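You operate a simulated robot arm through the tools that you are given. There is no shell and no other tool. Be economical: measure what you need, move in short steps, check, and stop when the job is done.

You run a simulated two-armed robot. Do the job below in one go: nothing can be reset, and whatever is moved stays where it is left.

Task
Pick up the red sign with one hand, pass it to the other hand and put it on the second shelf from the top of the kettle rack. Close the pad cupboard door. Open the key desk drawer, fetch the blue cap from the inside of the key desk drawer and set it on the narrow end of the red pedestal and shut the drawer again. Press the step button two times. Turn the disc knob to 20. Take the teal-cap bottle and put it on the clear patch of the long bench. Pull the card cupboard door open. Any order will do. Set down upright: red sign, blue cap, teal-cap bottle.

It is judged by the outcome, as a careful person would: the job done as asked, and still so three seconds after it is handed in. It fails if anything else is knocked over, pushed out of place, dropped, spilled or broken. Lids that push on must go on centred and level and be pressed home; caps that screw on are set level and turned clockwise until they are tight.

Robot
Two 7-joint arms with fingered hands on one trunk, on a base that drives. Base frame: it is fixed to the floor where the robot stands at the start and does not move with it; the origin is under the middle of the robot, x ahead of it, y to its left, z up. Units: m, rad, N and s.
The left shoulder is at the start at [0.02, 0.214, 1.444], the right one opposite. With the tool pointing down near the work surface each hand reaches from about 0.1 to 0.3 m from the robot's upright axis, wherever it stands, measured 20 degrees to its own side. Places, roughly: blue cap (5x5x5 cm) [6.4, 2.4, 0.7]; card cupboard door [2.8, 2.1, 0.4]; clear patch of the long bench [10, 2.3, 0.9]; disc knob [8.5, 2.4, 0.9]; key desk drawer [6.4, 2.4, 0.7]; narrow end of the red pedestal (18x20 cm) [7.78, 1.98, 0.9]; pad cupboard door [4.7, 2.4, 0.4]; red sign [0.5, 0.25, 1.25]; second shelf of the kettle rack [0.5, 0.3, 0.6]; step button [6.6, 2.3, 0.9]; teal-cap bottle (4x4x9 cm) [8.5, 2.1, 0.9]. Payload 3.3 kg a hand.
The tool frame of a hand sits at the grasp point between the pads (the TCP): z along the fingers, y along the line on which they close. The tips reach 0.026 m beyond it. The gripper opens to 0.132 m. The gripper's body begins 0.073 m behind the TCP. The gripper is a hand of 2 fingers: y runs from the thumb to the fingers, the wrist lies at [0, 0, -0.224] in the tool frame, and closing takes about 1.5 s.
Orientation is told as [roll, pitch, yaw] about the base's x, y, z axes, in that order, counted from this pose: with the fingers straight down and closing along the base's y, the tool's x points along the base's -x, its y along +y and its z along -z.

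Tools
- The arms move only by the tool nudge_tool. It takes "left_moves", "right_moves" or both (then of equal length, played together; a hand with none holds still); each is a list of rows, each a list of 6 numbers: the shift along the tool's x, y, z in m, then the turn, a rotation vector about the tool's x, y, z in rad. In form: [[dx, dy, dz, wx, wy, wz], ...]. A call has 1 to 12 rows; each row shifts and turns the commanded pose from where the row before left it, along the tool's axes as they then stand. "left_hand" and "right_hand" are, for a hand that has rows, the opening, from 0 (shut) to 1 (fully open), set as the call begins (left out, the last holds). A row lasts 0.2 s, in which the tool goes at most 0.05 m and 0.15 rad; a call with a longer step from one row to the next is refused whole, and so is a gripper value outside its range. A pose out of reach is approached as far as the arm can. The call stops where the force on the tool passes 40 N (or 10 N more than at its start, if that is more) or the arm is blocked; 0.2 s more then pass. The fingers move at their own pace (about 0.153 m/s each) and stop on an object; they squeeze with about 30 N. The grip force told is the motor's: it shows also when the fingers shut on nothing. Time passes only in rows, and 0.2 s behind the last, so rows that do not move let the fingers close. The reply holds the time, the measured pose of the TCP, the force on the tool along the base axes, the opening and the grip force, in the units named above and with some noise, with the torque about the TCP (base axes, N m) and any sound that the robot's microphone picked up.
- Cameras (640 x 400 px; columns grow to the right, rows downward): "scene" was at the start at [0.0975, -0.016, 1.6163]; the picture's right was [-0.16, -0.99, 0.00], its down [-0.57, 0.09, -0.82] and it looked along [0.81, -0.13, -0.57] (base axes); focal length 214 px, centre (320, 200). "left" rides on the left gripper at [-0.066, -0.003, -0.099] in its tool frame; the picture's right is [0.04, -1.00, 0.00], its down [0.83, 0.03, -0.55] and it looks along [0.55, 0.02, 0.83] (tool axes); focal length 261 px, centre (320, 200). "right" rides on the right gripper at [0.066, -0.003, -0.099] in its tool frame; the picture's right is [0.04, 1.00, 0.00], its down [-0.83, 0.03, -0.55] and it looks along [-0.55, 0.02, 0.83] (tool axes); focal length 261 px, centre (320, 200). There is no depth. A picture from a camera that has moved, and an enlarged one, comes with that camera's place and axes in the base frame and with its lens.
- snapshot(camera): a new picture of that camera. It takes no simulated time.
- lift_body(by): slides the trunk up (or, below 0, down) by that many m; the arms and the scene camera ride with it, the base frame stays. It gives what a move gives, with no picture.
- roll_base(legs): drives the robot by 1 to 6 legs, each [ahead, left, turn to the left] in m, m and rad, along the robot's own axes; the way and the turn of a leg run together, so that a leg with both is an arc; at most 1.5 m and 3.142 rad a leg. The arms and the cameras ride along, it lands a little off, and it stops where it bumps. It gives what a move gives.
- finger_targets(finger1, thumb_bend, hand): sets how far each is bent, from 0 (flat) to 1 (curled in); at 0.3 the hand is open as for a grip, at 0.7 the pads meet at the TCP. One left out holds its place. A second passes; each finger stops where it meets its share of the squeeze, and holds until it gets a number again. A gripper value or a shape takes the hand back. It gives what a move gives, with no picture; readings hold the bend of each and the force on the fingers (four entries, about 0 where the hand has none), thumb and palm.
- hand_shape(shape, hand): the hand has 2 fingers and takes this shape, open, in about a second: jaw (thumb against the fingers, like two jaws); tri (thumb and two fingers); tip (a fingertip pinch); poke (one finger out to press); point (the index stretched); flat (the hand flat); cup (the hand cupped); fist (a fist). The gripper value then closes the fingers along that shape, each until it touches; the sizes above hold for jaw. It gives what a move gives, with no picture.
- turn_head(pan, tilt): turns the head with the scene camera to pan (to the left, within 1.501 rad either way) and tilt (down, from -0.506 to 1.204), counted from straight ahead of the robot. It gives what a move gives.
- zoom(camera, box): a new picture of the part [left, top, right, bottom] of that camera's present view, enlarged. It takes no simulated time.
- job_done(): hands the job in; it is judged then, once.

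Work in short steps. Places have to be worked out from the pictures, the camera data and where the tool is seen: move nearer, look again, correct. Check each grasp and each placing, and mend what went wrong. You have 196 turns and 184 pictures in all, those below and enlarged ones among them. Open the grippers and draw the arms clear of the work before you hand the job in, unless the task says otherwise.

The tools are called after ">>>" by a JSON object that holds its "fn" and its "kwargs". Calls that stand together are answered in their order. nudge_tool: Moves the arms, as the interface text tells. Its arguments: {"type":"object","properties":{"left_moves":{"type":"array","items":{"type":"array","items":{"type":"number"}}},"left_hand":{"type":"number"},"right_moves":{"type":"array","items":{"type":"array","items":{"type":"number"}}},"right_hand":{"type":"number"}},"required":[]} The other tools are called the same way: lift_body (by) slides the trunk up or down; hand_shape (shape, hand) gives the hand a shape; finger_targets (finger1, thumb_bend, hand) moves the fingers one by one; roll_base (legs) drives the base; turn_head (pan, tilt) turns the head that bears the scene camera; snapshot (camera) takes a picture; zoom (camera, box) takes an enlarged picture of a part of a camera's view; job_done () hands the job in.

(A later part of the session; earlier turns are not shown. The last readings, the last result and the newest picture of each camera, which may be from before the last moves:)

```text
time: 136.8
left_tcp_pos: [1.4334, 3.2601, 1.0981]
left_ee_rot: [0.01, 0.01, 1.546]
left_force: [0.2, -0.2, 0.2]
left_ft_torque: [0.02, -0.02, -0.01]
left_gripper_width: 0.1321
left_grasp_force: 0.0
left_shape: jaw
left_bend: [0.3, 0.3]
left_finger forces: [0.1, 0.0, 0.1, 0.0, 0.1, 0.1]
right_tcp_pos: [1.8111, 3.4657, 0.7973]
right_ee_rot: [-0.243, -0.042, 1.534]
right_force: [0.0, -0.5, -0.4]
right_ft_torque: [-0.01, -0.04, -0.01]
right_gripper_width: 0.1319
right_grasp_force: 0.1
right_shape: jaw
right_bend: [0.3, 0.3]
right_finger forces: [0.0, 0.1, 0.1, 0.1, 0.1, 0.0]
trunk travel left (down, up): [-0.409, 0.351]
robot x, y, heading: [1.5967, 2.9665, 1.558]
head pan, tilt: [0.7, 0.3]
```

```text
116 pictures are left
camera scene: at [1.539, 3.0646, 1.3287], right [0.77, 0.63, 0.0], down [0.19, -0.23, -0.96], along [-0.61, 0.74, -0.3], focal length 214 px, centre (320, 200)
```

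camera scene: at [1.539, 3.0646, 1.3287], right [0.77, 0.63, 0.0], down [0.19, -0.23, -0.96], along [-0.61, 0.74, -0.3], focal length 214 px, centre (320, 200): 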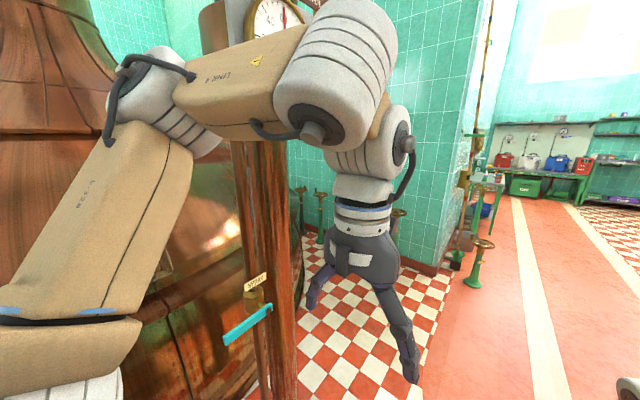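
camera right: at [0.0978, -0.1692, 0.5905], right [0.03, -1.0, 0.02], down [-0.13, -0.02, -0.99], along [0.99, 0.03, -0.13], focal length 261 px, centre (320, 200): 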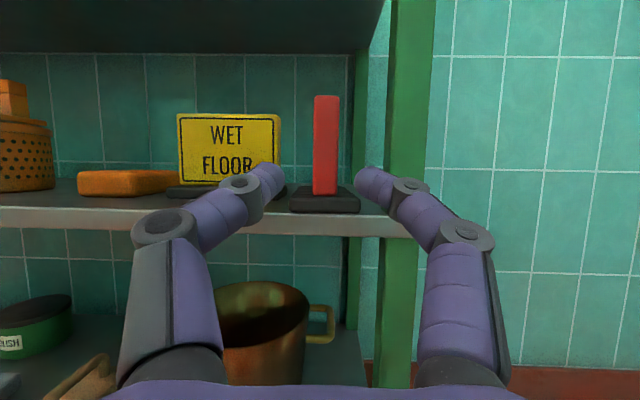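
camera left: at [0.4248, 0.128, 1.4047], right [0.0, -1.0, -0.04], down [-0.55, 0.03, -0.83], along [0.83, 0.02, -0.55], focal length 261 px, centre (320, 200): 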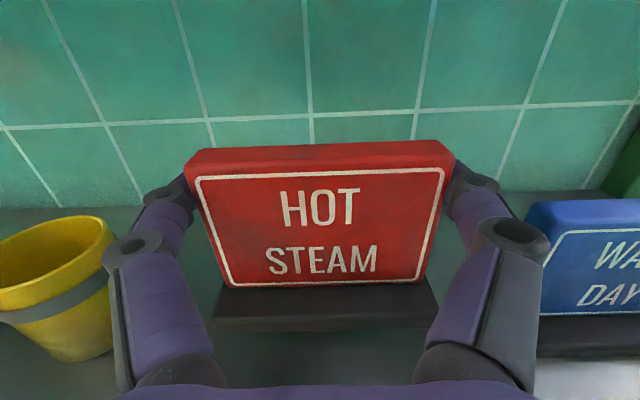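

The column with a teal lever is fixed structure; nothing looks disturbed. I move to ≈(2.8, 3.35) and turn to face the console side (−y).

>>> {"fn": "roll_base", "kwargs": {"legs": [[0.38, -1.2, 0], [0, 0, -1.57], [0, 0, -1.55]]}}

>>> {"fn": "turn_head", "kwargs": {"pan": 0, "tilt": 0.45}}

>>> {"fn": "snapshot", "kwargs": {"camera": "scene"}}

```text
time: 150.8
left_tcp_pos: [2.9764, 3.0326, 1.0974]
left_ee_rot: [0.01, 0.009, -1.593]
left_force: [-0.2, 0.5, 0.2]
left_ft_torque: [-0.02, -0.01, 0.01]
left_gripper_width: 0.1323
left_grasp_force: 0.0
left_shape: jaw
left_bend: [0.3, 0.3]
left_finger forces: [0.0, 0.1, 0.1, 0.1, 0.0, 0.0]
right_tcp_pos: [2.5985, 2.8275, 0.796]
right_ee_rot: [-0.241, -0.044, -1.605]
right_force: [-0.3, -0.5, 0.7]
right_ft_torque: [-0.03, -0.01, 0.0]
right_gripper_width: 0.132
right_grasp_force: 0.0
right_shape: jaw
right_bend: [0.3, 0.3]
right_finger forces: [0.1, 0.1, 0.1, 0.0, 0.1, 0.0]
trunk travel left (down, up): [-0.409, 0.351]
robot x, y, heading: [2.8133, 3.3214, -1.584]
head pan, tilt: [0.7, 0.3]
```

```text
time: 151.8
left_tcp_pos: [2.9758, 3.0327, 1.098]
left_ee_rot: [0.011, 0.011, -1.594]
left_force: [0.6, 0.1, 0.0]
left_ft_torque: [0.01, 0.02, -0.01]
left_gripper_width: 0.1322
left_grasp_force: 0.1
left_shape: jaw
left_bend: [0.3, 0.3]
left_finger forces: [0.0, 0.0, 0.0, 0.1, 0.1, 0.0]
right_tcp_pos: [2.5979, 2.8289, 0.7963]
right_ee_rot: [-0.242, -0.042, -1.606]
right_force: [0.3, -0.4, 0.0]
right_ft_torque: [0.03, 0.01, -0.01]
right_gripper_width: 0.132
right_grasp_force: 0.1
right_shape: jaw
right_bend: [0.3, 0.3]
right_finger forces: [0.1, 0.0, 0.0, 0.0, 0.0, 0.0]
trunk travel left (down, up): [-0.409, 0.351]
robot x, y, heading: [2.8104, 3.3196, -1.579]
head pan, tilt: [0.0, 0.45]
```

```text
115 pictures are left
camera scene: at [2.8111, 3.2054, 1.3148], right [-1.0, 0.01, 0.0], down [0.0, 0.44, -0.9], along [-0.01, -0.9, -0.44], focal length 214 px, centre (320, 200)
```

scene: 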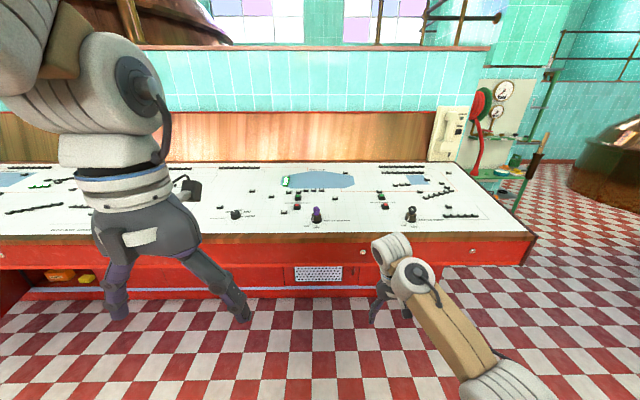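

I lower the trunk to see beneath the console.

>>> {"fn": "lift_body", "kwargs": {"by": -0.25}}

>>> {"fn": "turn_head", "kwargs": {"pan": -0.1, "tilt": 0.4}}

>>> {"fn": "snapshot", "kwargs": {"camera": "scene"}}

```text
time: 154.4
left_tcp_pos: [2.975, 3.0333, 0.8471]
left_ee_rot: [0.01, 0.009, -1.593]
left_force: [0.2, 0.7, -0.3]
left_ft_torque: [0.05, -0.01, -0.03]
left_gripper_width: 0.1318
left_grasp_force: 0.0
left_shape: jaw
left_bend: [0.3, 0.3]
left_finger forces: [0.0, 0.0, 0.1, 0.1, 0.1, 0.0]
right_tcp_pos: [2.598, 2.8561, 0.4647]
right_ee_rot: [-0.245, 0.134, -1.607]
right_force: [-0.8, -0.9, 0.4]
right_ft_torque: [0.01, 0.0, 0.03]
right_gripper_width: 0.1317
right_grasp_force: 0.1
right_shape: jaw
right_bend: [0.3, 0.3]
right_finger forces: [0.0, 0.0, 0.0, 0.0, 0.1, 0.1]
trunk travel left (down, up): [-0.159, 0.601]
robot x, y, heading: [2.809, 3.3241, -1.58]
head pan, tilt: [0.0, 0.45]
```

```text
time: 155.1
left_tcp_pos: [2.975, 3.0332, 0.8468]
left_ee_rot: [0.01, 0.012, -1.595]
left_force: [0.4, 1.0, -0.6]
left_ft_torque: [-0.02, 0.0, 0.01]
left_gripper_width: 0.132
left_grasp_force: 0.1
left_shape: jaw
left_bend: [0.3, 0.3]
left_finger forces: [0.0, 0.1, 0.1, 0.0, 0.0, 0.0]
right_tcp_pos: [2.5981, 2.8568, 0.4648]
right_ee_rot: [-0.246, 0.134, -1.606]
right_force: [0.3, -0.4, 0.9]
right_ft_torque: [0.0, 0.0, 0.0]
right_gripper_width: 0.1322
right_grasp_force: 0.1
right_shape: jaw
right_bend: [0.3, 0.3]
right_finger forces: [0.0, 0.1, 0.0, 0.0, 0.0, 0.0]
trunk travel left (down, up): [-0.159, 0.601]
robot x, y, heading: [2.8125, 3.321, -1.587]
head pan, tilt: [-0.099, 0.4]
```

```text
114 pictures are left
camera scene: at [2.8012, 3.1484, 1.0649], right [-0.99, 0.11, 0.0], down [0.04, 0.39, -0.92], along [-0.1, -0.92, -0.39], focal length 214 px, centre (320, 200)
```

scene: 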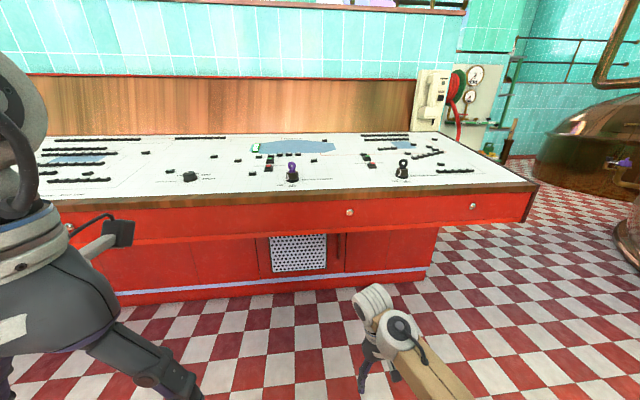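

Zoom on the cupboard under the console.

>>> {"fn": "zoom", "kwargs": {"camera": "scene", "box": [200, 190, 440, 340]}}

>>> {"fn": "turn_head", "kwargs": {"pan": 0.6, "tilt": 0.4}}

>>> {"fn": "snapshot", "kwargs": {"camera": "scene"}}

```text
2.67 times, centred on (320, 265) of scene
camera zoom: at [2.8012, 3.1484, 1.0649], right [-0.99, 0.11, 0.0], down [0.04, 0.39, -0.92], along [-0.1, -0.92, -0.39], focal length 572 px, centre (320, 27)
```

zoom: 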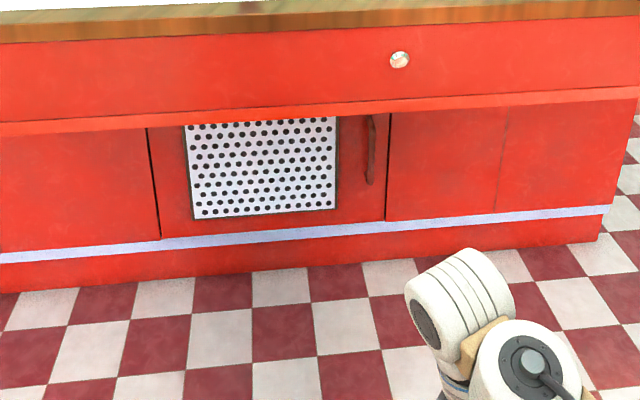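

```text
time: 156.2
left_tcp_pos: [2.9748, 3.0327, 0.8485]
left_ee_rot: [0.011, 0.01, -1.592]
left_force: [-0.2, -0.4, 0.8]
left_ft_torque: [-0.02, 0.03, 0.0]
left_gripper_width: 0.1322
left_grasp_force: 0.1
left_shape: jaw
left_bend: [0.3, 0.3]
left_finger forces: [0.0, 0.1, 0.0, 0.0, 0.0, 0.1]
right_tcp_pos: [2.5988, 2.8576, 0.4652]
right_ee_rot: [-0.245, 0.135, -1.607]
right_force: [-0.9, 0.2, 0.6]
right_ft_torque: [-0.01, 0.01, 0.03]
right_gripper_width: 0.1318
right_grasp_force: 0.1
right_shape: jaw
right_bend: [0.3, 0.3]
right_finger forces: [0.1, 0.1, 0.0, 0.0, 0.0, 0.0]
trunk travel left (down, up): [-0.159, 0.601]
robot x, y, heading: [2.8137, 3.3207, -1.581]
head pan, tilt: [0.6, 0.4]
```

```text
112 pictures are left
camera scene: at [2.8628, 3.1634, 1.0649], right [-0.83, -0.55, 0.0], down [-0.22, 0.32, -0.92], along [0.51, -0.77, -0.39], focal length 214 px, centre (320, 200)
```

scene: 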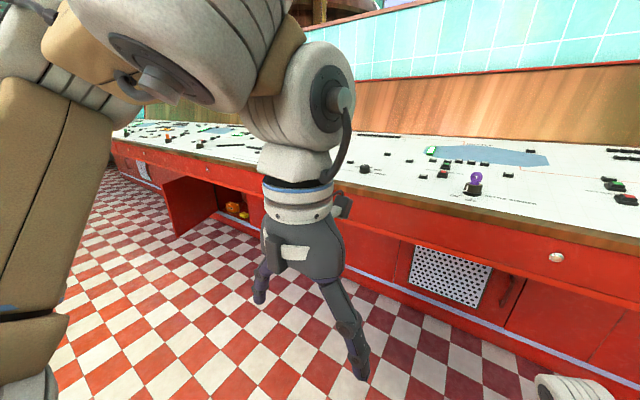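

The card cupboard door is the red panel with the grille, vertical handle at ≈(2.58, 2.13, 0.34), hinged on its +x side. The pad cupboard's open door is further left. I back up and turn the right hand to point forward (camera on top).

>>> {"fn": "roll_base", "kwargs": {"legs": [[-0.25, 0, 0]]}}

>>> {"fn": "nudge_tool", "kwargs": {"right_moves": [[-0.02, 0, 0, -0.106, 0, 0.106], [-0.02, 0, 0, -0.106, 0, 0.106], [-0.02, 0, 0, -0.106, 0, 0.106], [0, 0, 0, -0.106, 0, 0.106], [0, 0, 0, -0.106, 0, 0.106], [0, 0, 0, -0.106, 0, 0.106], [0, 0, 0, -0.106, 0, 0.106], [0, 0, 0, -0.106, 0, 0.106], [0, 0, 0, -0.106, 0, 0.106], [0, 0, 0, -0.106, 0, 0.106], [0, 0, 0, -0.106, 0, 0.106]]}}

>>> {"fn": "nudge_tool", "kwargs": {"right_moves": [[0, 0, 0, -0.106, 0, 0.106], [0, 0, 0, -0.106, 0, 0.106], [0, 0, 0, -0.106, 0, 0.106], [0, 0, 0.02, -0.106, 0, 0.106], [0, 0, 0.02, -0.106, 0, 0.106], [0, 0, 0.02, -0.106, 0, 0.106], [0, 0, 0.02, -0.106, 0, 0.106], [0, 0, 0.02, -0.106, 0, 0.106], [0, 0, 0.02, -0.106, 0, 0.106], [0, 0, 0.02, -0.1, 0, 0.1], [0, 0, 0, 0, 0, 0]]}}

>>> {"fn": "snapshot", "kwargs": {"camera": "right"}}

```text
time: 158.0
left_tcp_pos: [2.9784, 3.2851, 0.8481]
left_ee_rot: [0.01, 0.011, -1.594]
left_force: [0.1, 0.3, 0.1]
left_ft_torque: [-0.05, 0.0, 0.01]
left_gripper_width: 0.1319
left_grasp_force: 0.1
left_shape: jaw
left_bend: [0.3, 0.3]
left_finger forces: [0.0, 0.1, 0.1, 0.0, 0.0, 0.0]
right_tcp_pos: [2.601, 3.109, 0.4637]
right_ee_rot: [-0.246, 0.137, -1.605]
right_force: [-0.6, -0.5, 0.2]
right_ft_torque: [-0.01, 0.0, -0.01]
right_gripper_width: 0.1319
right_grasp_force: 0.0
right_shape: jaw
right_bend: [0.3, 0.3]
right_finger forces: [0.0, 0.1, 0.1, 0.1, 0.0, 0.0]
trunk travel left (down, up): [-0.159, 0.601]
robot x, y, heading: [2.8155, 3.5774, -1.582]
head pan, tilt: [0.6, 0.4]
```

```text
time: 160.6
left_tcp_pos: [2.9782, 3.2855, 0.8475]
left_ee_rot: [0.01, 0.008, -1.594]
left_force: [-0.4, 0.1, -1.1]
left_ft_torque: [-0.02, 0.01, 0.0]
left_gripper_width: 0.1322
left_grasp_force: 0.0
left_shape: jaw
left_bend: [0.3, 0.3]
left_finger forces: [0.0, 0.1, 0.1, 0.0, 0.0, 0.1]
right_tcp_pos: [2.5516, 3.0509, 0.4545]
right_ee_rot: [0.694, 0.372, -2.759]
right_force: [-0.8, -0.4, 0.6]
right_ft_torque: [0.01, 0.02, 0.0]
right_gripper_width: 0.1318
right_grasp_force: 0.0
right_shape: jaw
right_bend: [0.3, 0.3]
right_finger forces: [0.0, 0.1, 0.1, 0.1, 0.0, 0.0]
trunk travel left (down, up): [-0.159, 0.601]
robot x, y, heading: [2.8152, 3.5759, -1.579]
head pan, tilt: [0.6, 0.4]
stopped in row 11 (right hand): the arm was blocked; the commanded pose is now the measured one
```

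```text
time: 163.0
left_tcp_pos: [2.9782, 3.2848, 0.8485]
left_ee_rot: [0.01, 0.011, -1.594]
left_force: [0.7, 0.1, -0.2]
left_ft_torque: [0.0, 0.0, 0.0]
left_gripper_width: 0.1319
left_grasp_force: 0.0
left_shape: jaw
left_bend: [0.3, 0.3]
left_finger forces: [0.1, 0.1, 0.1, 0.0, 0.1, 0.0]
right_tcp_pos: [2.5888, 2.9346, 0.415]
right_ee_rot: [1.137, 1.242, 2.651]
right_force: [1.0, -0.3, -0.1]
right_ft_torque: [-0.04, 0.02, -0.01]
right_gripper_width: 0.132
right_grasp_force: 0.0
right_shape: jaw
right_bend: [0.3, 0.3]
right_finger forces: [0.0, 0.0, 0.1, 0.0, 0.0, 0.1]
right hand out of reach, approached as far as the arm can: row 10
trunk travel left (down, up): [-0.159, 0.601]
robot x, y, heading: [2.8122, 3.5784, -1.584]
head pan, tilt: [0.6, 0.4]
```

```text
111 pictures are left
camera right: at [2.6173, 3.0209, 0.4908], right [-0.94, 0.03, 0.33], down [-0.23, 0.67, -0.7], along [-0.24, -0.74, -0.63], focal length 261 px, centre (320, 200)
```

right: 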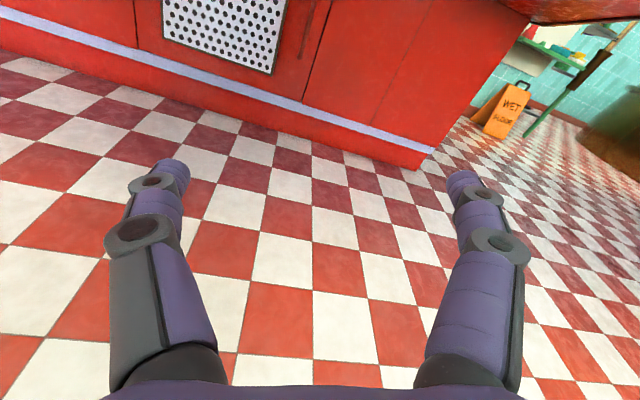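

The hand points forward with a residual roll; I correct it (≈0.36 rad).

>>> {"fn": "nudge_tool", "kwargs": {"right_moves": [[0, 0, 0.01, 0.017, 0.047, 0.108], [0, 0, 0.01, 0.017, 0.047, 0.108], [0, 0, 0.01, 0.017, 0.047, 0.108], [0, 0, 0, 0, 0, 0]]}}

>>> {"fn": "snapshot", "kwargs": {"camera": "right"}}

```text
time: 164.0
left_tcp_pos: [2.9779, 3.2851, 0.8473]
left_ee_rot: [0.012, 0.009, -1.593]
left_force: [0.7, 0.1, 0.1]
left_ft_torque: [0.04, 0.0, -0.02]
left_gripper_width: 0.132
left_grasp_force: 0.2
left_shape: jaw
left_bend: [0.3, 0.3]
left_finger forces: [0.1, 0.0, 0.1, 0.0, 0.1, 0.0]
right_tcp_pos: [2.566, 2.9329, 0.4364]
right_ee_rot: [-0.318, 1.515, 1.245]
right_force: [0.3, 0.5, 0.9]
right_ft_torque: [-0.01, 0.0, -0.01]
right_gripper_width: 0.132
right_grasp_force: 0.0
right_shape: jaw
right_bend: [0.3, 0.3]
right_finger forces: [0.0, 0.0, 0.1, 0.0, 0.0, 0.0]
right hand out of reach, approached as far as the arm can: row 1, 2, 3
trunk travel left (down, up): [-0.159, 0.601]
robot x, y, heading: [2.8153, 3.5724, -1.583]
head pan, tilt: [0.6, 0.4]
```

```text
110 pictures are left
camera right: at [2.5691, 3.0285, 0.5076], right [-1.0, 0.01, 0.02], down [-0.01, 0.6, -0.8], along [-0.02, -0.8, -0.6], focal length 261 px, centre (320, 200)
```

right: 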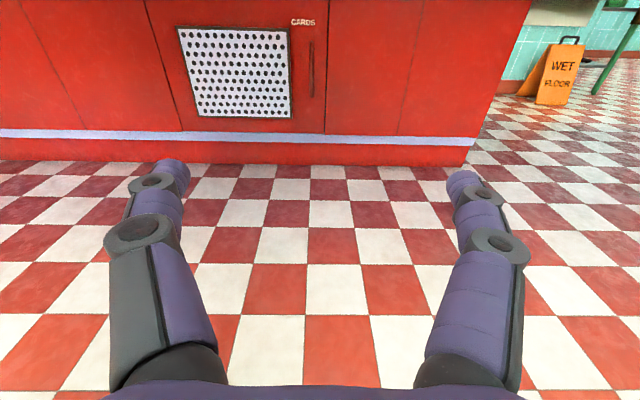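

Label "CARDS" confirms it. Handle mid ≈(2.582, 2.13, 0.34). I lower the trunk fully while raising the right hand relatively, and pull the left hand back/up so it clears the console.

>>> {"fn": "nudge_tool", "kwargs": {"right_moves": [[0, -0.016, 0, 0, 0, 0], [0.04, 0, 0, 0, 0, 0], [0.035, 0, 0, 0, 0, 0], [0, 0, 0.0, 0, 0, 0]], "left_moves": [[0.03, 0, -0.03, 0, 0, 0], [0.03, 0, -0.03, 0, 0, 0], [0.03, 0, -0.03, 0, 0, 0], [0.03, 0, -0.03, 0, 0, 0]], "right_hand": 0.6}}

>>> {"fn": "lift_body", "kwargs": {"by": -0.15}}

```text
time: 165.0
left_tcp_pos: [2.9682, 3.3968, 0.9098]
left_ee_rot: [0.006, -0.008, -1.555]
left_force: [0.1, -17.0, -4.0]
left_ft_torque: [0.27, -0.28, 1.05]
left_gripper_width: 0.1322
left_grasp_force: 0.0
left_shape: jaw
left_bend: [0.3, 0.3]
left_finger forces: [0.0, 0.1, 0.0, 0.1, 0.0, 0.0]
left hand out of reach, approached as far as the arm can: row 2, 3, 4
right_tcp_pos: [2.5217, 2.9241, 0.5244]
right_ee_rot: [1.864, 1.505, -2.896]
right_force: [-1.0, 0.5, 0.2]
right_ft_torque: [-0.02, 0.02, -0.01]
right_gripper_width: 0.0792
right_grasp_force: 0.0
right_shape: jaw
right_bend: [0.71, 0.7]
right_finger forces: [0.0, 0.1, 0.0, 0.1, 0.1, 0.0]
right hand out of reach, approached as far as the arm can: row 2
trunk travel left (down, up): [-0.159, 0.601]
robot x, y, heading: [2.8165, 3.578, -1.579]
head pan, tilt: [0.6, 0.4]
stopped in row 4 (left hand): the force on the tool passed its limit at 86 N (the readings are from after the stop); the commanded pose is now the measured one
```

```text
time: 165.5
left_tcp_pos: [2.9676, 3.3945, 0.8953]
left_ee_rot: [0.003, -0.006, -1.546]
left_force: [1.3, -12.3, -1.4]
left_ft_torque: [0.16, -0.04, 0.82]
left_gripper_width: 0.1322
left_grasp_force: 0.0
left_shape: jaw
left_bend: [0.3, 0.3]
left_finger forces: [0.0, 0.0, 0.0, 0.1, 0.0, 0.1]
right_tcp_pos: [2.5218, 2.9248, 0.5088]
right_ee_rot: [1.804, 1.507, -2.956]
right_force: [0.9, -0.1, -0.2]
right_ft_torque: [0.01, 0.0, 0.0]
right_gripper_width: 0.0793
right_grasp_force: 0.1
right_shape: jaw
right_bend: [0.71, 0.7]
right_finger forces: [0.0, 0.0, 0.0, 0.0, 0.0, 0.0]
trunk travel left (down, up): [-0.147, 0.614]
robot x, y, heading: [2.8146, 3.5771, -1.582]
head pan, tilt: [0.6, 0.4]
stopped: the force on the tool passed its limit at 44 N (the readings are from after the stop); the commanded pose is now the measured one
```

The left hand touched the robot's own chest; I move it forward a little and higher, then lower the trunk.

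>>> {"fn": "nudge_tool", "kwargs": {"left_moves": [[-0.03, 0, 0, 0, 0, 0], [-0.02, 0, -0.03, 0, 0, 0], [0, 0, -0.045, 0, 0, 0], [0, 0, -0.045, 0, 0, 0], [0, 0, -0.045, 0, 0, 0], [0, 0, 0, 0, 0, 0]]}}

>>> {"fn": "lift_body", "kwargs": {"by": -0.14}}

>>> {"fn": "snapshot", "kwargs": {"camera": "right"}}

```text
time: 166.9
left_tcp_pos: [2.9396, 3.3835, 0.8966]
left_ee_rot: [0.001, -0.005, -1.548]
left_force: [0.2, 0.3, 0.4]
left_ft_torque: [-0.02, 0.01, 0.0]
left_gripper_width: 0.132
left_grasp_force: 0.0
left_shape: jaw
left_bend: [0.3, 0.3]
left_finger forces: [0.0, 0.0, 0.0, 0.0, 0.1, 0.0]
left hand out of reach, approached as far as the arm can: row 1, 2, 3, 4, 5
right_tcp_pos: [2.5235, 2.9243, 0.5093]
right_ee_rot: [1.809, 1.507, -2.948]
right_force: [0.6, 0.0, 0.1]
right_ft_torque: [0.01, 0.04, -0.03]
right_gripper_width: 0.0792
right_grasp_force: 0.1
right_shape: jaw
right_bend: [0.71, 0.7]
right_finger forces: [0.0, 0.0, 0.0, 0.1, 0.0, 0.1]
trunk travel left (down, up): [-0.147, 0.614]
robot x, y, heading: [2.8179, 3.5755, -1.583]
head pan, tilt: [0.6, 0.4]
```

```text
time: 168.5
left_tcp_pos: [2.9397, 3.3431, 0.731]
left_ee_rot: [0.008, 0.179, -1.549]
left_force: [0.4, 0.2, -0.2]
left_ft_torque: [0.0, 0.02, 0.04]
left_gripper_width: 0.132
left_grasp_force: 0.0
left_shape: jaw
left_bend: [0.3, 0.3]
left_finger forces: [0.1, 0.1, 0.0, 0.0, 0.1, 0.0]
right_tcp_pos: [2.5232, 2.9246, 0.3696]
right_ee_rot: [1.835, 1.512, -2.921]
right_force: [-0.5, 0.5, -0.4]
right_ft_torque: [-0.03, 0.01, -0.02]
right_gripper_width: 0.0793
right_grasp_force: 0.0
right_shape: jaw
right_bend: [0.71, 0.7]
right_finger forces: [0.1, 0.1, 0.0, 0.0, 0.1, 0.0]
trunk travel left (down, up): [-0.007, 0.754]
robot x, y, heading: [2.8174, 3.5772, -1.584]
head pan, tilt: [0.6, 0.4]
```

```text
109 pictures are left
camera right: at [2.5341, 3.0236, 0.4339], right [-0.99, 0.05, 0.1], down [-0.06, 0.54, -0.84], along [-0.09, -0.84, -0.54], focal length 261 px, centre (320, 200)
```

right: 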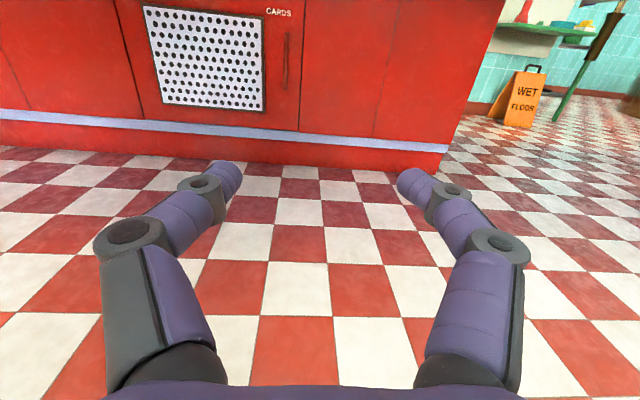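

I correct small roll/yaw, shift to x≈2.582 and extend 0.06.

>>> {"fn": "nudge_tool", "kwargs": {"right_moves": [[0, -0.03, 0.03, 0.045, 0, 0.05], [0, -0.029, 0.03, 0, 0, 0.05], [0, 0, 0, 0, 0, 0]]}}

>>> {"fn": "turn_head", "kwargs": {"pan": -0.3, "tilt": 0.3}}

>>> {"fn": "snapshot", "kwargs": {"camera": "scene"}}

```text
time: 169.3
left_tcp_pos: [2.9399, 3.3424, 0.7308]
left_ee_rot: [0.006, 0.181, -1.548]
left_force: [0.2, 0.3, -1.0]
left_ft_torque: [0.01, -0.01, -0.01]
left_gripper_width: 0.1321
left_grasp_force: 0.1
left_shape: jaw
left_bend: [0.3, 0.3]
left_finger forces: [0.0, 0.1, 0.1, 0.0, 0.0, 0.0]
right_tcp_pos: [2.5806, 2.8639, 0.3691]
right_ee_rot: [-1.891, 1.528, -0.318]
right_force: [0.7, 1.0, -0.4]
right_ft_torque: [-0.02, 0.06, 0.0]
right_gripper_width: 0.0795
right_grasp_force: 0.1
right_shape: jaw
right_bend: [0.71, 0.7]
right_finger forces: [0.1, 0.1, 0.0, 0.0, 0.0, 0.0]
trunk travel left (down, up): [-0.007, 0.754]
robot x, y, heading: [2.8174, 3.5802, -1.585]
head pan, tilt: [0.6, 0.4]
```

```text
time: 170.5
left_tcp_pos: [2.9391, 3.3433, 0.7305]
left_ee_rot: [0.008, 0.183, -1.547]
left_force: [-0.2, 0.3, 0.4]
left_ft_torque: [-0.03, -0.03, -0.01]
left_gripper_width: 0.1321
left_grasp_force: 0.0
left_shape: jaw
left_bend: [0.3, 0.3]
left_finger forces: [0.0, 0.1, 0.1, 0.1, 0.1, 0.0]
right_tcp_pos: [2.5798, 2.8637, 0.3691]
right_ee_rot: [-1.893, 1.527, -0.322]
right_force: [-0.8, -0.9, 0.3]
right_ft_torque: [-0.01, 0.01, 0.0]
right_gripper_width: 0.0791
right_grasp_force: 0.1
right_shape: jaw
right_bend: [0.71, 0.7]
right_finger forces: [0.1, 0.0, 0.0, 0.1, 0.0, 0.0]
trunk travel left (down, up): [-0.007, 0.754]
robot x, y, heading: [2.8151, 3.5779, -1.588]
head pan, tilt: [-0.3, 0.3]
```

```text
108 pictures are left
camera scene: at [2.7846, 3.3446, 0.9128], right [-0.95, 0.31, 0.0], down [0.09, 0.28, -0.96], along [-0.29, -0.91, -0.3], focal length 214 px, centre (320, 200)
```

scene: 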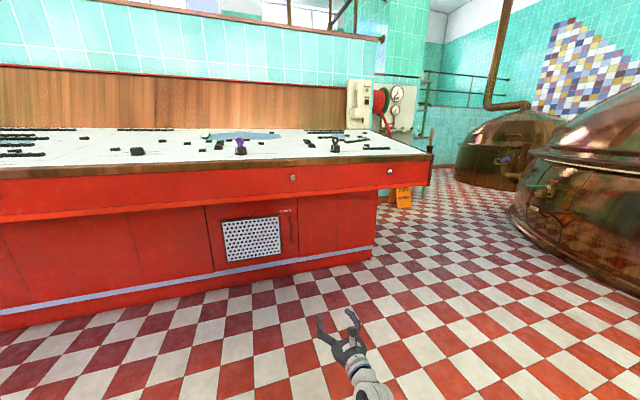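

Console front edge is at y≈2.52, z≈0.81. I drive forward 0.55 m and check from the right camera.

>>> {"fn": "roll_base", "kwargs": {"legs": [[0.55, 0, 0.0]]}}

>>> {"fn": "snapshot", "kwargs": {"camera": "right"}}

>>> {"fn": "snapshot", "kwargs": {"camera": "scene"}}

```text
time: 173.7
left_tcp_pos: [2.9357, 2.7904, 0.7303]
left_ee_rot: [0.007, 0.181, -1.542]
left_force: [-0.1, 0.5, 0.1]
left_ft_torque: [-0.01, -0.03, 0.0]
left_gripper_width: 0.1315
left_grasp_force: 0.0
left_shape: jaw
left_bend: [0.3, 0.3]
left_finger forces: [0.0, 0.0, 0.0, 0.1, 0.1, 0.1]
right_tcp_pos: [2.5771, 2.3095, 0.3676]
right_ee_rot: [-1.892, 1.529, -0.317]
right_force: [-0.5, -0.8, 0.3]
right_ft_torque: [0.03, 0.03, 0.03]
right_gripper_width: 0.0794
right_grasp_force: 0.0
right_shape: jaw
right_bend: [0.71, 0.7]
right_finger forces: [0.1, 0.1, 0.1, 0.1, 0.0, 0.0]
trunk travel left (down, up): [-0.007, 0.754]
robot x, y, heading: [2.8141, 3.0247, -1.578]
head pan, tilt: [-0.3, 0.3]
```

```text
107 pictures are left
camera right: at [2.5775, 2.4087, 0.4328], right [-1.0, 0.0, 0.0], down [0.0, 0.54, -0.84], along [0.0, -0.84, -0.54], focal length 261 px, centre (320, 200)
```

right: 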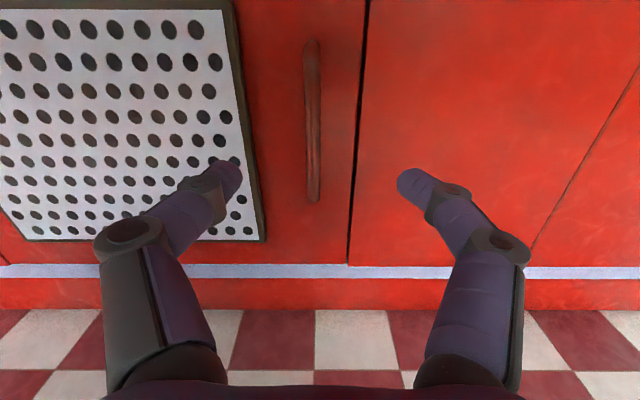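

```text
106 pictures are left
camera scene: at [2.7804, 2.7917, 0.9128], right [-0.95, 0.3, 0.0], down [0.09, 0.28, -0.96], along [-0.29, -0.91, -0.3], focal length 214 px, centre (320, 200)
```

scene: 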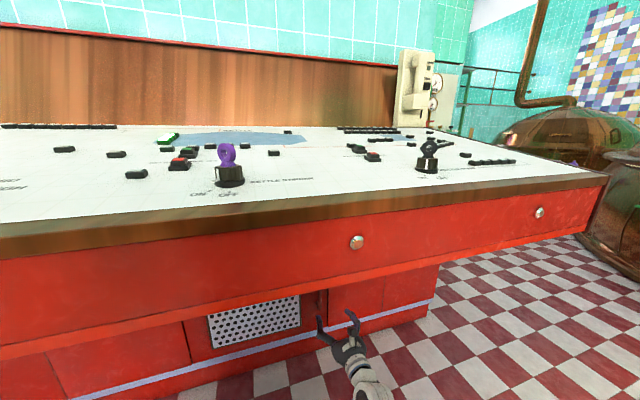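

Handle at x≈2.585, protruding to y≈2.145. I shift 8 mm and advance 0.12, then a last bit by arm.

>>> {"fn": "nudge_tool", "kwargs": {"right_moves": [[0, -0.008, 0, 0, 0, 0], [0, 0, 0, 0, 0, 0]]}}

>>> {"fn": "roll_base", "kwargs": {"legs": [[0.12, 0, 0.0]]}}

>>> {"fn": "snapshot", "kwargs": {"camera": "right"}}

```text
time: 174.3
left_tcp_pos: [2.9361, 2.7894, 0.73]
left_ee_rot: [0.005, 0.182, -1.543]
left_force: [0.8, 1.1, -0.1]
left_ft_torque: [0.01, 0.02, 0.0]
left_gripper_width: 0.1317
left_grasp_force: 0.0
left_shape: jaw
left_bend: [0.3, 0.3]
left_finger forces: [0.1, 0.0, 0.0, 0.0, 0.0, 0.1]
right_tcp_pos: [2.5871, 2.3097, 0.3681]
right_ee_rot: [-1.895, 1.528, -0.321]
right_force: [-1.6, -0.5, 0.7]
right_ft_torque: [-0.02, 0.01, -0.02]
right_gripper_width: 0.0792
right_grasp_force: 0.1
right_shape: jaw
right_bend: [0.71, 0.7]
right_finger forces: [0.0, 0.0, 0.0, 0.0, 0.1, 0.0]
trunk travel left (down, up): [-0.007, 0.754]
robot x, y, heading: [2.8101, 3.0233, -1.578]
head pan, tilt: [-0.3, 0.3]
```

```text
time: 175.6
left_tcp_pos: [2.9347, 2.6708, 0.7305]
left_ee_rot: [0.007, 0.181, -1.542]
left_force: [0.0, -0.3, 0.8]
left_ft_torque: [0.0, -0.01, 0.02]
left_gripper_width: 0.1322
left_grasp_force: 0.1
left_shape: jaw
left_bend: [0.3, 0.3]
left_finger forces: [0.0, 0.0, 0.0, 0.1, 0.0, 0.0]
right_tcp_pos: [2.5847, 2.1892, 0.3695]
right_ee_rot: [-1.894, 1.527, -0.322]
right_force: [-0.2, 0.6, -0.3]
right_ft_torque: [0.06, -0.01, 0.02]
right_gripper_width: 0.0794
right_grasp_force: 0.0
right_shape: jaw
right_bend: [0.71, 0.7]
right_finger forces: [0.1, 0.1, 0.1, 0.1, 0.1, 0.1]
trunk travel left (down, up): [-0.007, 0.754]
robot x, y, heading: [2.809, 2.9017, -1.577]
head pan, tilt: [-0.3, 0.3]
```

```text
105 pictures are left
camera right: at [2.5845, 2.288, 0.4332], right [-1.0, 0.0, 0.0], down [0.0, 0.54, -0.84], along [0.0, -0.84, -0.54], focal length 261 px, centre (320, 200)
```

right: 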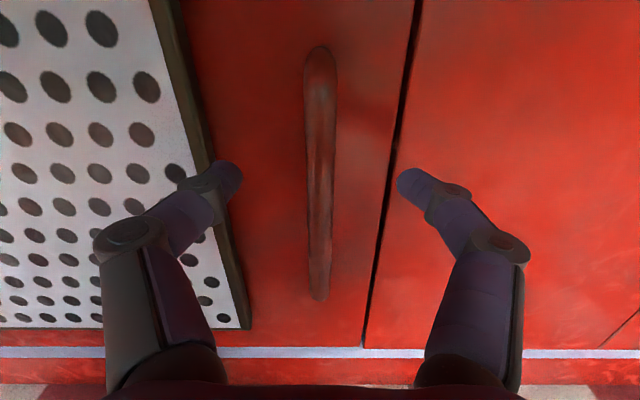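

Handle bar front is at y≈2.175. I advance 0.028 m and close on it.

>>> {"fn": "roll_base", "kwargs": {"legs": [[0.028, 0, 0.0]]}}

>>> {"fn": "nudge_tool", "kwargs": {"right_moves": [[0, 0, 0, 0, 0, 0], [0, 0, 0, 0, 0, 0], [0, 0, 0, 0, 0, 0], [0, 0, 0, 0, 0, 0], [0, 0, 0, 0, 0, 0]], "right_hand": 0}}

>>> {"fn": "snapshot", "kwargs": {"camera": "right"}}

```text
time: 176.4
left_tcp_pos: [2.9348, 2.6423, 0.7305]
left_ee_rot: [0.007, 0.18, -1.544]
left_force: [0.0, -0.4, -0.7]
left_ft_torque: [-0.01, -0.03, 0.01]
left_gripper_width: 0.1318
left_grasp_force: 0.0
left_shape: jaw
left_bend: [0.3, 0.3]
left_finger forces: [0.0, 0.0, 0.0, 0.0, 0.0, 0.0]
right_tcp_pos: [2.5832, 2.1609, 0.3676]
right_ee_rot: [-1.848, 1.53, -0.276]
right_force: [0.5, 17.3, -1.2]
right_ft_torque: [0.07, -0.03, -0.49]
right_gripper_width: 0.0778
right_grasp_force: 0.1
right_shape: jaw
right_bend: [0.73, 0.7]
right_finger forces: [13.9, 0.0, 0.0, 0.1, 3.4, 0.0]
trunk travel left (down, up): [-0.007, 0.754]
robot x, y, heading: [2.8081, 2.8743, -1.58]
head pan, tilt: [-0.3, 0.3]
```

```text
time: 177.6
left_tcp_pos: [2.9343, 2.6417, 0.7302]
left_ee_rot: [0.006, 0.18, -1.542]
left_force: [0.0, 0.0, 1.1]
left_ft_torque: [0.01, 0.03, 0.0]
left_gripper_width: 0.132
left_grasp_force: 0.1
left_shape: jaw
left_bend: [0.3, 0.3]
left_finger forces: [0.0, 0.0, 0.1, 0.1, 0.1, 0.1]
right_tcp_pos: [2.5843, 2.161, 0.3672]
right_ee_rot: [-1.84, 1.53, -0.266]
right_force: [-0.2, -0.7, 0.6]
right_ft_torque: [0.0, 0.01, 0.0]
right_gripper_width: 0.0058
right_grasp_force: 30.0
right_shape: jaw
right_bend: [0.74, 0.72]
right_finger forces: [0.1, 0.0, 0.1, 0.0, 0.1, 0.0]
trunk travel left (down, up): [-0.007, 0.754]
robot x, y, heading: [2.8102, 2.8745, -1.58]
head pan, tilt: [-0.3, 0.3]
```

```text
104 pictures are left
camera right: at [2.5839, 2.2602, 0.4322], right [-1.0, 0.0, 0.0], down [0.0, 0.54, -0.84], along [0.0, -0.84, -0.54], focal length 261 px, centre (320, 200)
```

right: 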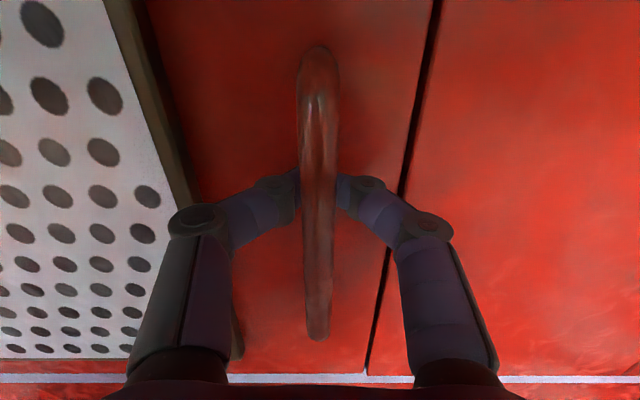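

The fingertips closed behind the bar (caged). I pull back 0.1 m along the arc and check.

>>> {"fn": "roll_base", "kwargs": {"legs": [[-0.1, 0.011, 0.0]]}}

>>> {"fn": "snapshot", "kwargs": {"camera": "right"}}

```text
time: 178.7
left_tcp_pos: [2.947, 2.7401, 0.7292]
left_ee_rot: [0.007, 0.182, -1.544]
left_force: [-1.5, 0.1, -0.1]
left_ft_torque: [0.01, -0.01, -0.02]
left_gripper_width: 0.1321
left_grasp_force: 0.0
left_shape: jaw
left_bend: [0.3, 0.3]
left_finger forces: [0.0, 0.1, 0.0, 0.1, 0.0, 0.1]
right_tcp_pos: [2.5971, 2.2602, 0.3684]
right_ee_rot: [-1.86, 1.531, -0.285]
right_force: [6.1, -1.7, 1.3]
right_ft_torque: [-0.01, -0.02, 0.0]
right_gripper_width: 0.0041
right_grasp_force: 30.1
right_shape: jaw
right_bend: [0.73, 0.72]
right_finger forces: [0.1, 0.0, 0.0, 0.1, 0.0, 0.0]
trunk travel left (down, up): [-0.007, 0.754]
robot x, y, heading: [2.8175, 2.9744, -1.58]
head pan, tilt: [-0.3, 0.3]
```

```text
103 pictures are left
camera right: at [2.5964, 2.3592, 0.4327], right [-1.0, 0.0, 0.0], down [0.0, 0.54, -0.84], along [0.0, -0.84, -0.54], focal length 261 px, centre (320, 200)
```

right: 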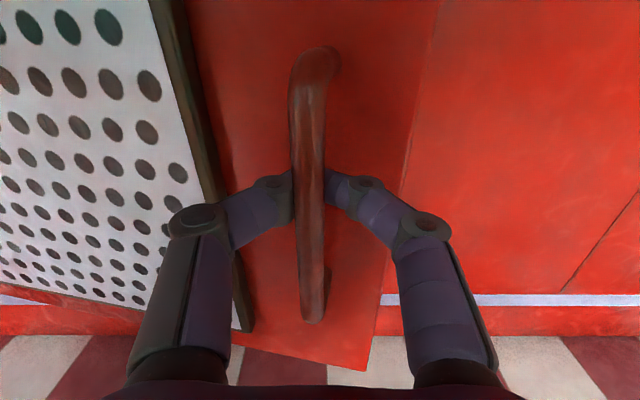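

The door is opening. Continue along the arc, yawing the wrist along with the door.

>>> {"fn": "roll_base", "kwargs": {"legs": [[-0.08, 0.027, 0.0], [-0.085, 0.042, 0]]}}

>>> {"fn": "nudge_tool", "kwargs": {"right_moves": [[0, 0, 0, 0.12, 0, 0], [0, 0, 0, 0.12, 0, 0], [0, 0, 0, 0.12, 0, 0], [0, 0, 0, 0, 0, 0]]}}

>>> {"fn": "snapshot", "kwargs": {"camera": "right"}}

```text
time: 180.7
left_tcp_pos: [3.0168, 2.904, 0.7294]
left_ee_rot: [0.009, 0.182, -1.541]
left_force: [0.2, 0.0, -0.3]
left_ft_torque: [0.03, 0.0, 0.01]
left_gripper_width: 0.1319
left_grasp_force: 0.1
left_shape: jaw
left_bend: [0.3, 0.3]
left_finger forces: [0.0, 0.0, 0.0, 0.0, 0.0, 0.0]
right_tcp_pos: [2.6778, 2.4219, 0.3683]
right_ee_rot: [-1.803, 1.523, -0.207]
right_force: [7.9, -5.9, -2.3]
right_ft_torque: [0.03, 0.04, -0.07]
right_gripper_width: 0.0013
right_grasp_force: 30.3
right_shape: jaw
right_bend: [0.73, 0.71]
right_finger forces: [0.0, 0.0, 0.1, 0.0, 1.8, 0.0]
trunk travel left (down, up): [-0.007, 0.754]
robot x, y, heading: [2.8933, 3.1346, -1.573]
head pan, tilt: [-0.3, 0.3]
stopped in leg 2: the force on the tool passed its limit at 41 N (the readings are from after the stop); the commanded pose is now the measured one
```

```text
time: 181.7
left_tcp_pos: [3.0183, 2.9036, 0.7295]
left_ee_rot: [0.006, 0.181, -1.541]
left_force: [-0.8, 0.5, -1.2]
left_ft_torque: [0.05, -0.01, -0.03]
left_gripper_width: 0.1319
left_grasp_force: 0.0
left_shape: jaw
left_bend: [0.3, 0.3]
left_finger forces: [0.0, 0.1, 0.0, 0.1, 0.0, 0.1]
right_tcp_pos: [2.6789, 2.422, 0.3678]
right_ee_rot: [-2.18, 1.524, -0.222]
right_force: [27.1, -22.2, -3.3]
right_ft_torque: [0.01, 0.07, -0.5]
right_gripper_width: 0.0007
right_grasp_force: 29.8
right_shape: jaw
right_bend: [0.73, 0.67]
right_finger forces: [0.0, 0.0, 0.1, 0.1, 42.9, 0.0]
trunk travel left (down, up): [-0.007, 0.754]
robot x, y, heading: [2.8916, 3.1379, -1.573]
head pan, tilt: [-0.3, 0.3]
```

```text
102 pictures are left
camera right: at [2.641, 2.5151, 0.432], right [-0.93, -0.38, 0.0], down [-0.2, 0.49, -0.85], along [0.32, -0.79, -0.53], focal length 261 px, centre (320, 200)
```

right: 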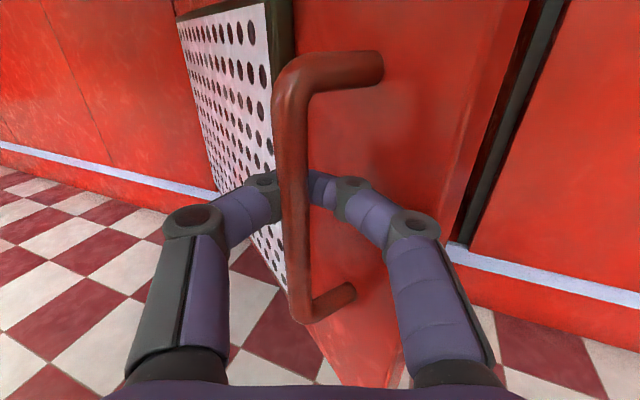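

I had the yaw sign wrong: the door's normal turns toward +x, so the hand must yaw clockwise. I undo and yaw the other way.

>>> {"fn": "nudge_tool", "kwargs": {"right_moves": [[0, 0, 0, -0.12, 0, 0], [0, 0, 0, -0.12, 0, 0], [0, 0, 0, -0.12, 0, 0], [0, 0, 0, -0.12, 0, 0], [0, 0, 0, -0.12, 0, 0], [0, 0, 0, -0.12, 0, 0], [0, 0, 0, -0.1, 0, 0], [0, 0, 0, 0, 0, 0]]}}

>>> {"fn": "snapshot", "kwargs": {"camera": "right"}}

```text
time: 182.7
left_tcp_pos: [3.0177, 2.9035, 0.7301]
left_ee_rot: [0.006, 0.181, -1.54]
left_force: [-0.5, 0.4, 0.3]
left_ft_torque: [0.01, -0.01, -0.02]
left_gripper_width: 0.1318
left_grasp_force: 0.0
left_shape: jaw
left_bend: [0.3, 0.3]
left_finger forces: [0.1, 0.0, 0.0, 0.0, 0.0, 0.0]
right_tcp_pos: [2.6718, 2.4208, 0.3695]
right_ee_rot: [-2.464, 1.549, -0.977]
right_force: [20.8, -16.2, 0.0]
right_ft_torque: [0.03, 0.01, -0.09]
right_gripper_width: 0.0015
right_grasp_force: 30.6
right_shape: jaw
right_bend: [0.72, 0.65]
right_finger forces: [20.2, 0.0, 0.0, 0.0, 37.8, 0.1]
trunk travel left (down, up): [-0.007, 0.754]
robot x, y, heading: [2.8895, 3.1358, -1.574]
head pan, tilt: [-0.3, 0.3]
stopped in row 5 (right hand): the force on the tool passed its limit at 51 N (the readings are from after the stop); the commanded pose is now the measured one
```

```text
101 pictures are left
camera right: at [2.6806, 2.5195, 0.4328], right [-1.0, 0.08, 0.03], down [0.02, 0.54, -0.84], along [-0.08, -0.84, -0.54], focal length 261 px, centre (320, 200)
```

right: 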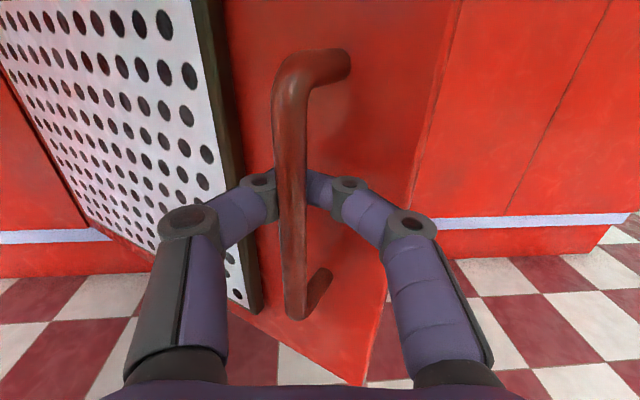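

The door is ≈40° open. I release the handle, back off, then will push the door's inner face to open it wide.

>>> {"fn": "nudge_tool", "kwargs": {"right_moves": [[0, 0, 0, 0, 0, 0], [0, 0, 0, 0, 0, 0], [0, 0, 0, 0, 0, 0]], "right_hand": 0.6}}

>>> {"fn": "roll_base", "kwargs": {"legs": [[-0.12, 0, 0], [0, -0.19, 0]]}}

>>> {"fn": "nudge_tool", "kwargs": {"right_moves": [[0, 0, 0, 0, 0, 0], [0, 0, 0, 0, 0, 0], [0, 0, 0, 0, 0, 0], [0, 0, 0, 0, 0, 0]], "right_hand": 0}}

>>> {"fn": "snapshot", "kwargs": {"camera": "right"}}

```text
time: 183.5
left_tcp_pos: [3.016, 2.9054, 0.7297]
left_ee_rot: [0.006, 0.181, -1.541]
left_force: [-0.8, -0.2, -0.1]
left_ft_torque: [0.02, 0.0, -0.01]
left_gripper_width: 0.132
left_grasp_force: 0.1
left_shape: jaw
left_bend: [0.3, 0.3]
left_finger forces: [0.0, 0.0, 0.1, 0.0, 0.0, 0.0]
right_tcp_pos: [2.6653, 2.4231, 0.366]
right_ee_rot: [-2.379, 1.552, -0.902]
right_force: [0.2, 0.1, -0.7]
right_ft_torque: [0.0, -0.01, 0.02]
right_gripper_width: 0.0787
right_grasp_force: 0.0
right_shape: jaw
right_bend: [0.71, 0.7]
right_finger forces: [0.0, 0.0, 0.0, 0.0, 0.0, 0.0]
trunk travel left (down, up): [-0.007, 0.754]
robot x, y, heading: [2.889, 3.1377, -1.576]
head pan, tilt: [-0.3, 0.3]
```

```text
time: 185.9
left_tcp_pos: [2.8282, 3.0259, 0.7297]
left_ee_rot: [0.008, 0.18, -1.539]
left_force: [-0.5, -0.1, 0.3]
left_ft_torque: [0.02, 0.0, 0.02]
left_gripper_width: 0.1319
left_grasp_force: 0.1
left_shape: jaw
left_bend: [0.3, 0.3]
left_finger forces: [0.0, 0.1, 0.0, 0.0, 0.0, 0.0]
right_tcp_pos: [2.4776, 2.5441, 0.3668]
right_ee_rot: [-2.404, 1.551, -0.924]
right_force: [-0.8, 0.3, -0.7]
right_ft_torque: [-0.01, 0.02, 0.02]
right_gripper_width: 0.0787
right_grasp_force: 0.0
right_shape: jaw
right_bend: [0.71, 0.7]
right_finger forces: [0.0, 0.1, 0.1, 0.0, 0.1, 0.1]
trunk travel left (down, up): [-0.007, 0.754]
robot x, y, heading: [2.699, 3.2572, -1.57]
head pan, tilt: [-0.3, 0.3]
```

```text
time: 186.9
left_tcp_pos: [2.8277, 3.0248, 0.7299]
left_ee_rot: [0.006, 0.179, -1.539]
left_force: [-0.1, -0.2, 0.5]
left_ft_torque: [0.0, 0.02, 0.01]
left_gripper_width: 0.132
left_grasp_force: 0.1
left_shape: jaw
left_bend: [0.3, 0.3]
left_finger forces: [0.0, 0.1, 0.0, 0.0, 0.0, 0.0]
right_tcp_pos: [2.4758, 2.5443, 0.3669]
right_ee_rot: [-2.445, 1.551, -0.966]
right_force: [-0.8, 0.1, 0.4]
right_ft_torque: [0.01, -0.02, 0.02]
right_gripper_width: 0.0
right_grasp_force: 30.5
right_shape: jaw
right_bend: [0.63, 0.7]
right_finger forces: [0.1, 0.0, 0.0, 0.0, 0.0, 0.1]
trunk travel left (down, up): [-0.007, 0.754]
robot x, y, heading: [2.7008, 3.2593, -1.573]
head pan, tilt: [-0.3, 0.3]
```

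```text
100 pictures are left
camera right: at [2.4872, 2.6426, 0.4314], right [-1.0, 0.09, 0.03], down [0.03, 0.54, -0.84], along [-0.09, -0.84, -0.54], focal length 261 px, centre (320, 200)
```

right: 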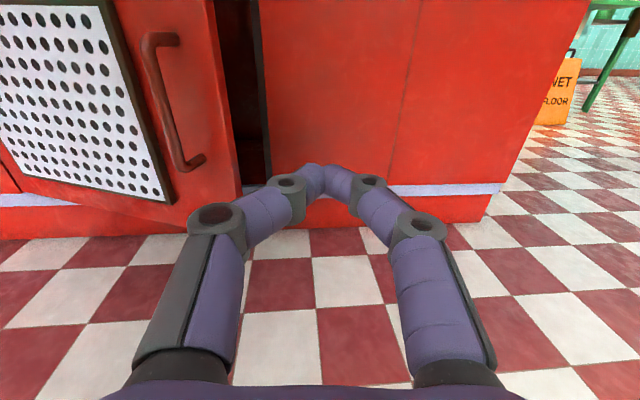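

The door swung to ≈20–25°. I insert the closed hand beside its free edge (x≈2.49, tip y≈2.17) and sweep toward +x to push it wide open.

>>> {"fn": "roll_base", "kwargs": {"legs": [[0.345, 0.012, 0]]}}

>>> {"fn": "snapshot", "kwargs": {"camera": "right"}}

```text
time: 189.2
left_tcp_pos: [2.8397, 2.6846, 0.7293]
left_ee_rot: [0.007, 0.18, -1.534]
left_force: [-1.3, 0.5, -0.2]
left_ft_torque: [0.0, -0.02, 0.0]
left_gripper_width: 0.1319
left_grasp_force: 0.1
left_shape: jaw
left_bend: [0.3, 0.3]
left_finger forces: [0.0, 0.0, 0.0, 0.0, 0.0, 0.0]
right_tcp_pos: [2.4918, 2.2013, 0.3664]
right_ee_rot: [-2.426, 1.553, -0.943]
right_force: [0.1, -0.7, -0.1]
right_ft_torque: [-0.04, 0.03, -0.03]
right_gripper_width: 0.0
right_grasp_force: 30.0
right_shape: jaw
right_bend: [0.63, 0.7]
right_finger forces: [0.0, 0.0, 0.0, 0.0, 0.1, 0.0]
trunk travel left (down, up): [-0.007, 0.754]
robot x, y, heading: [2.7077, 2.916, -1.565]
head pan, tilt: [-0.3, 0.3]
```

```text
99 pictures are left
camera right: at [2.5021, 2.2997, 0.4315], right [-1.0, 0.09, 0.03], down [0.02, 0.54, -0.84], along [-0.09, -0.84, -0.54], focal length 261 px, centre (320, 200)
```

right: 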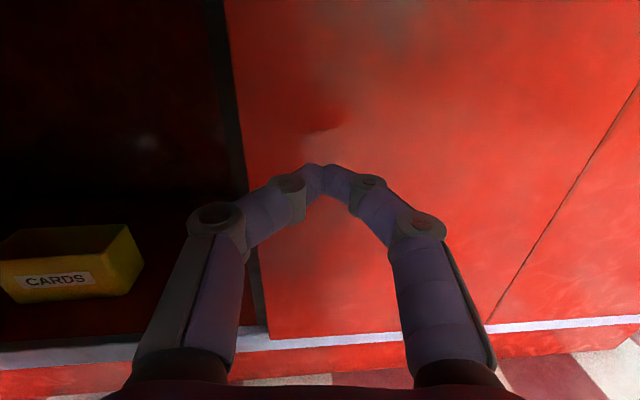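

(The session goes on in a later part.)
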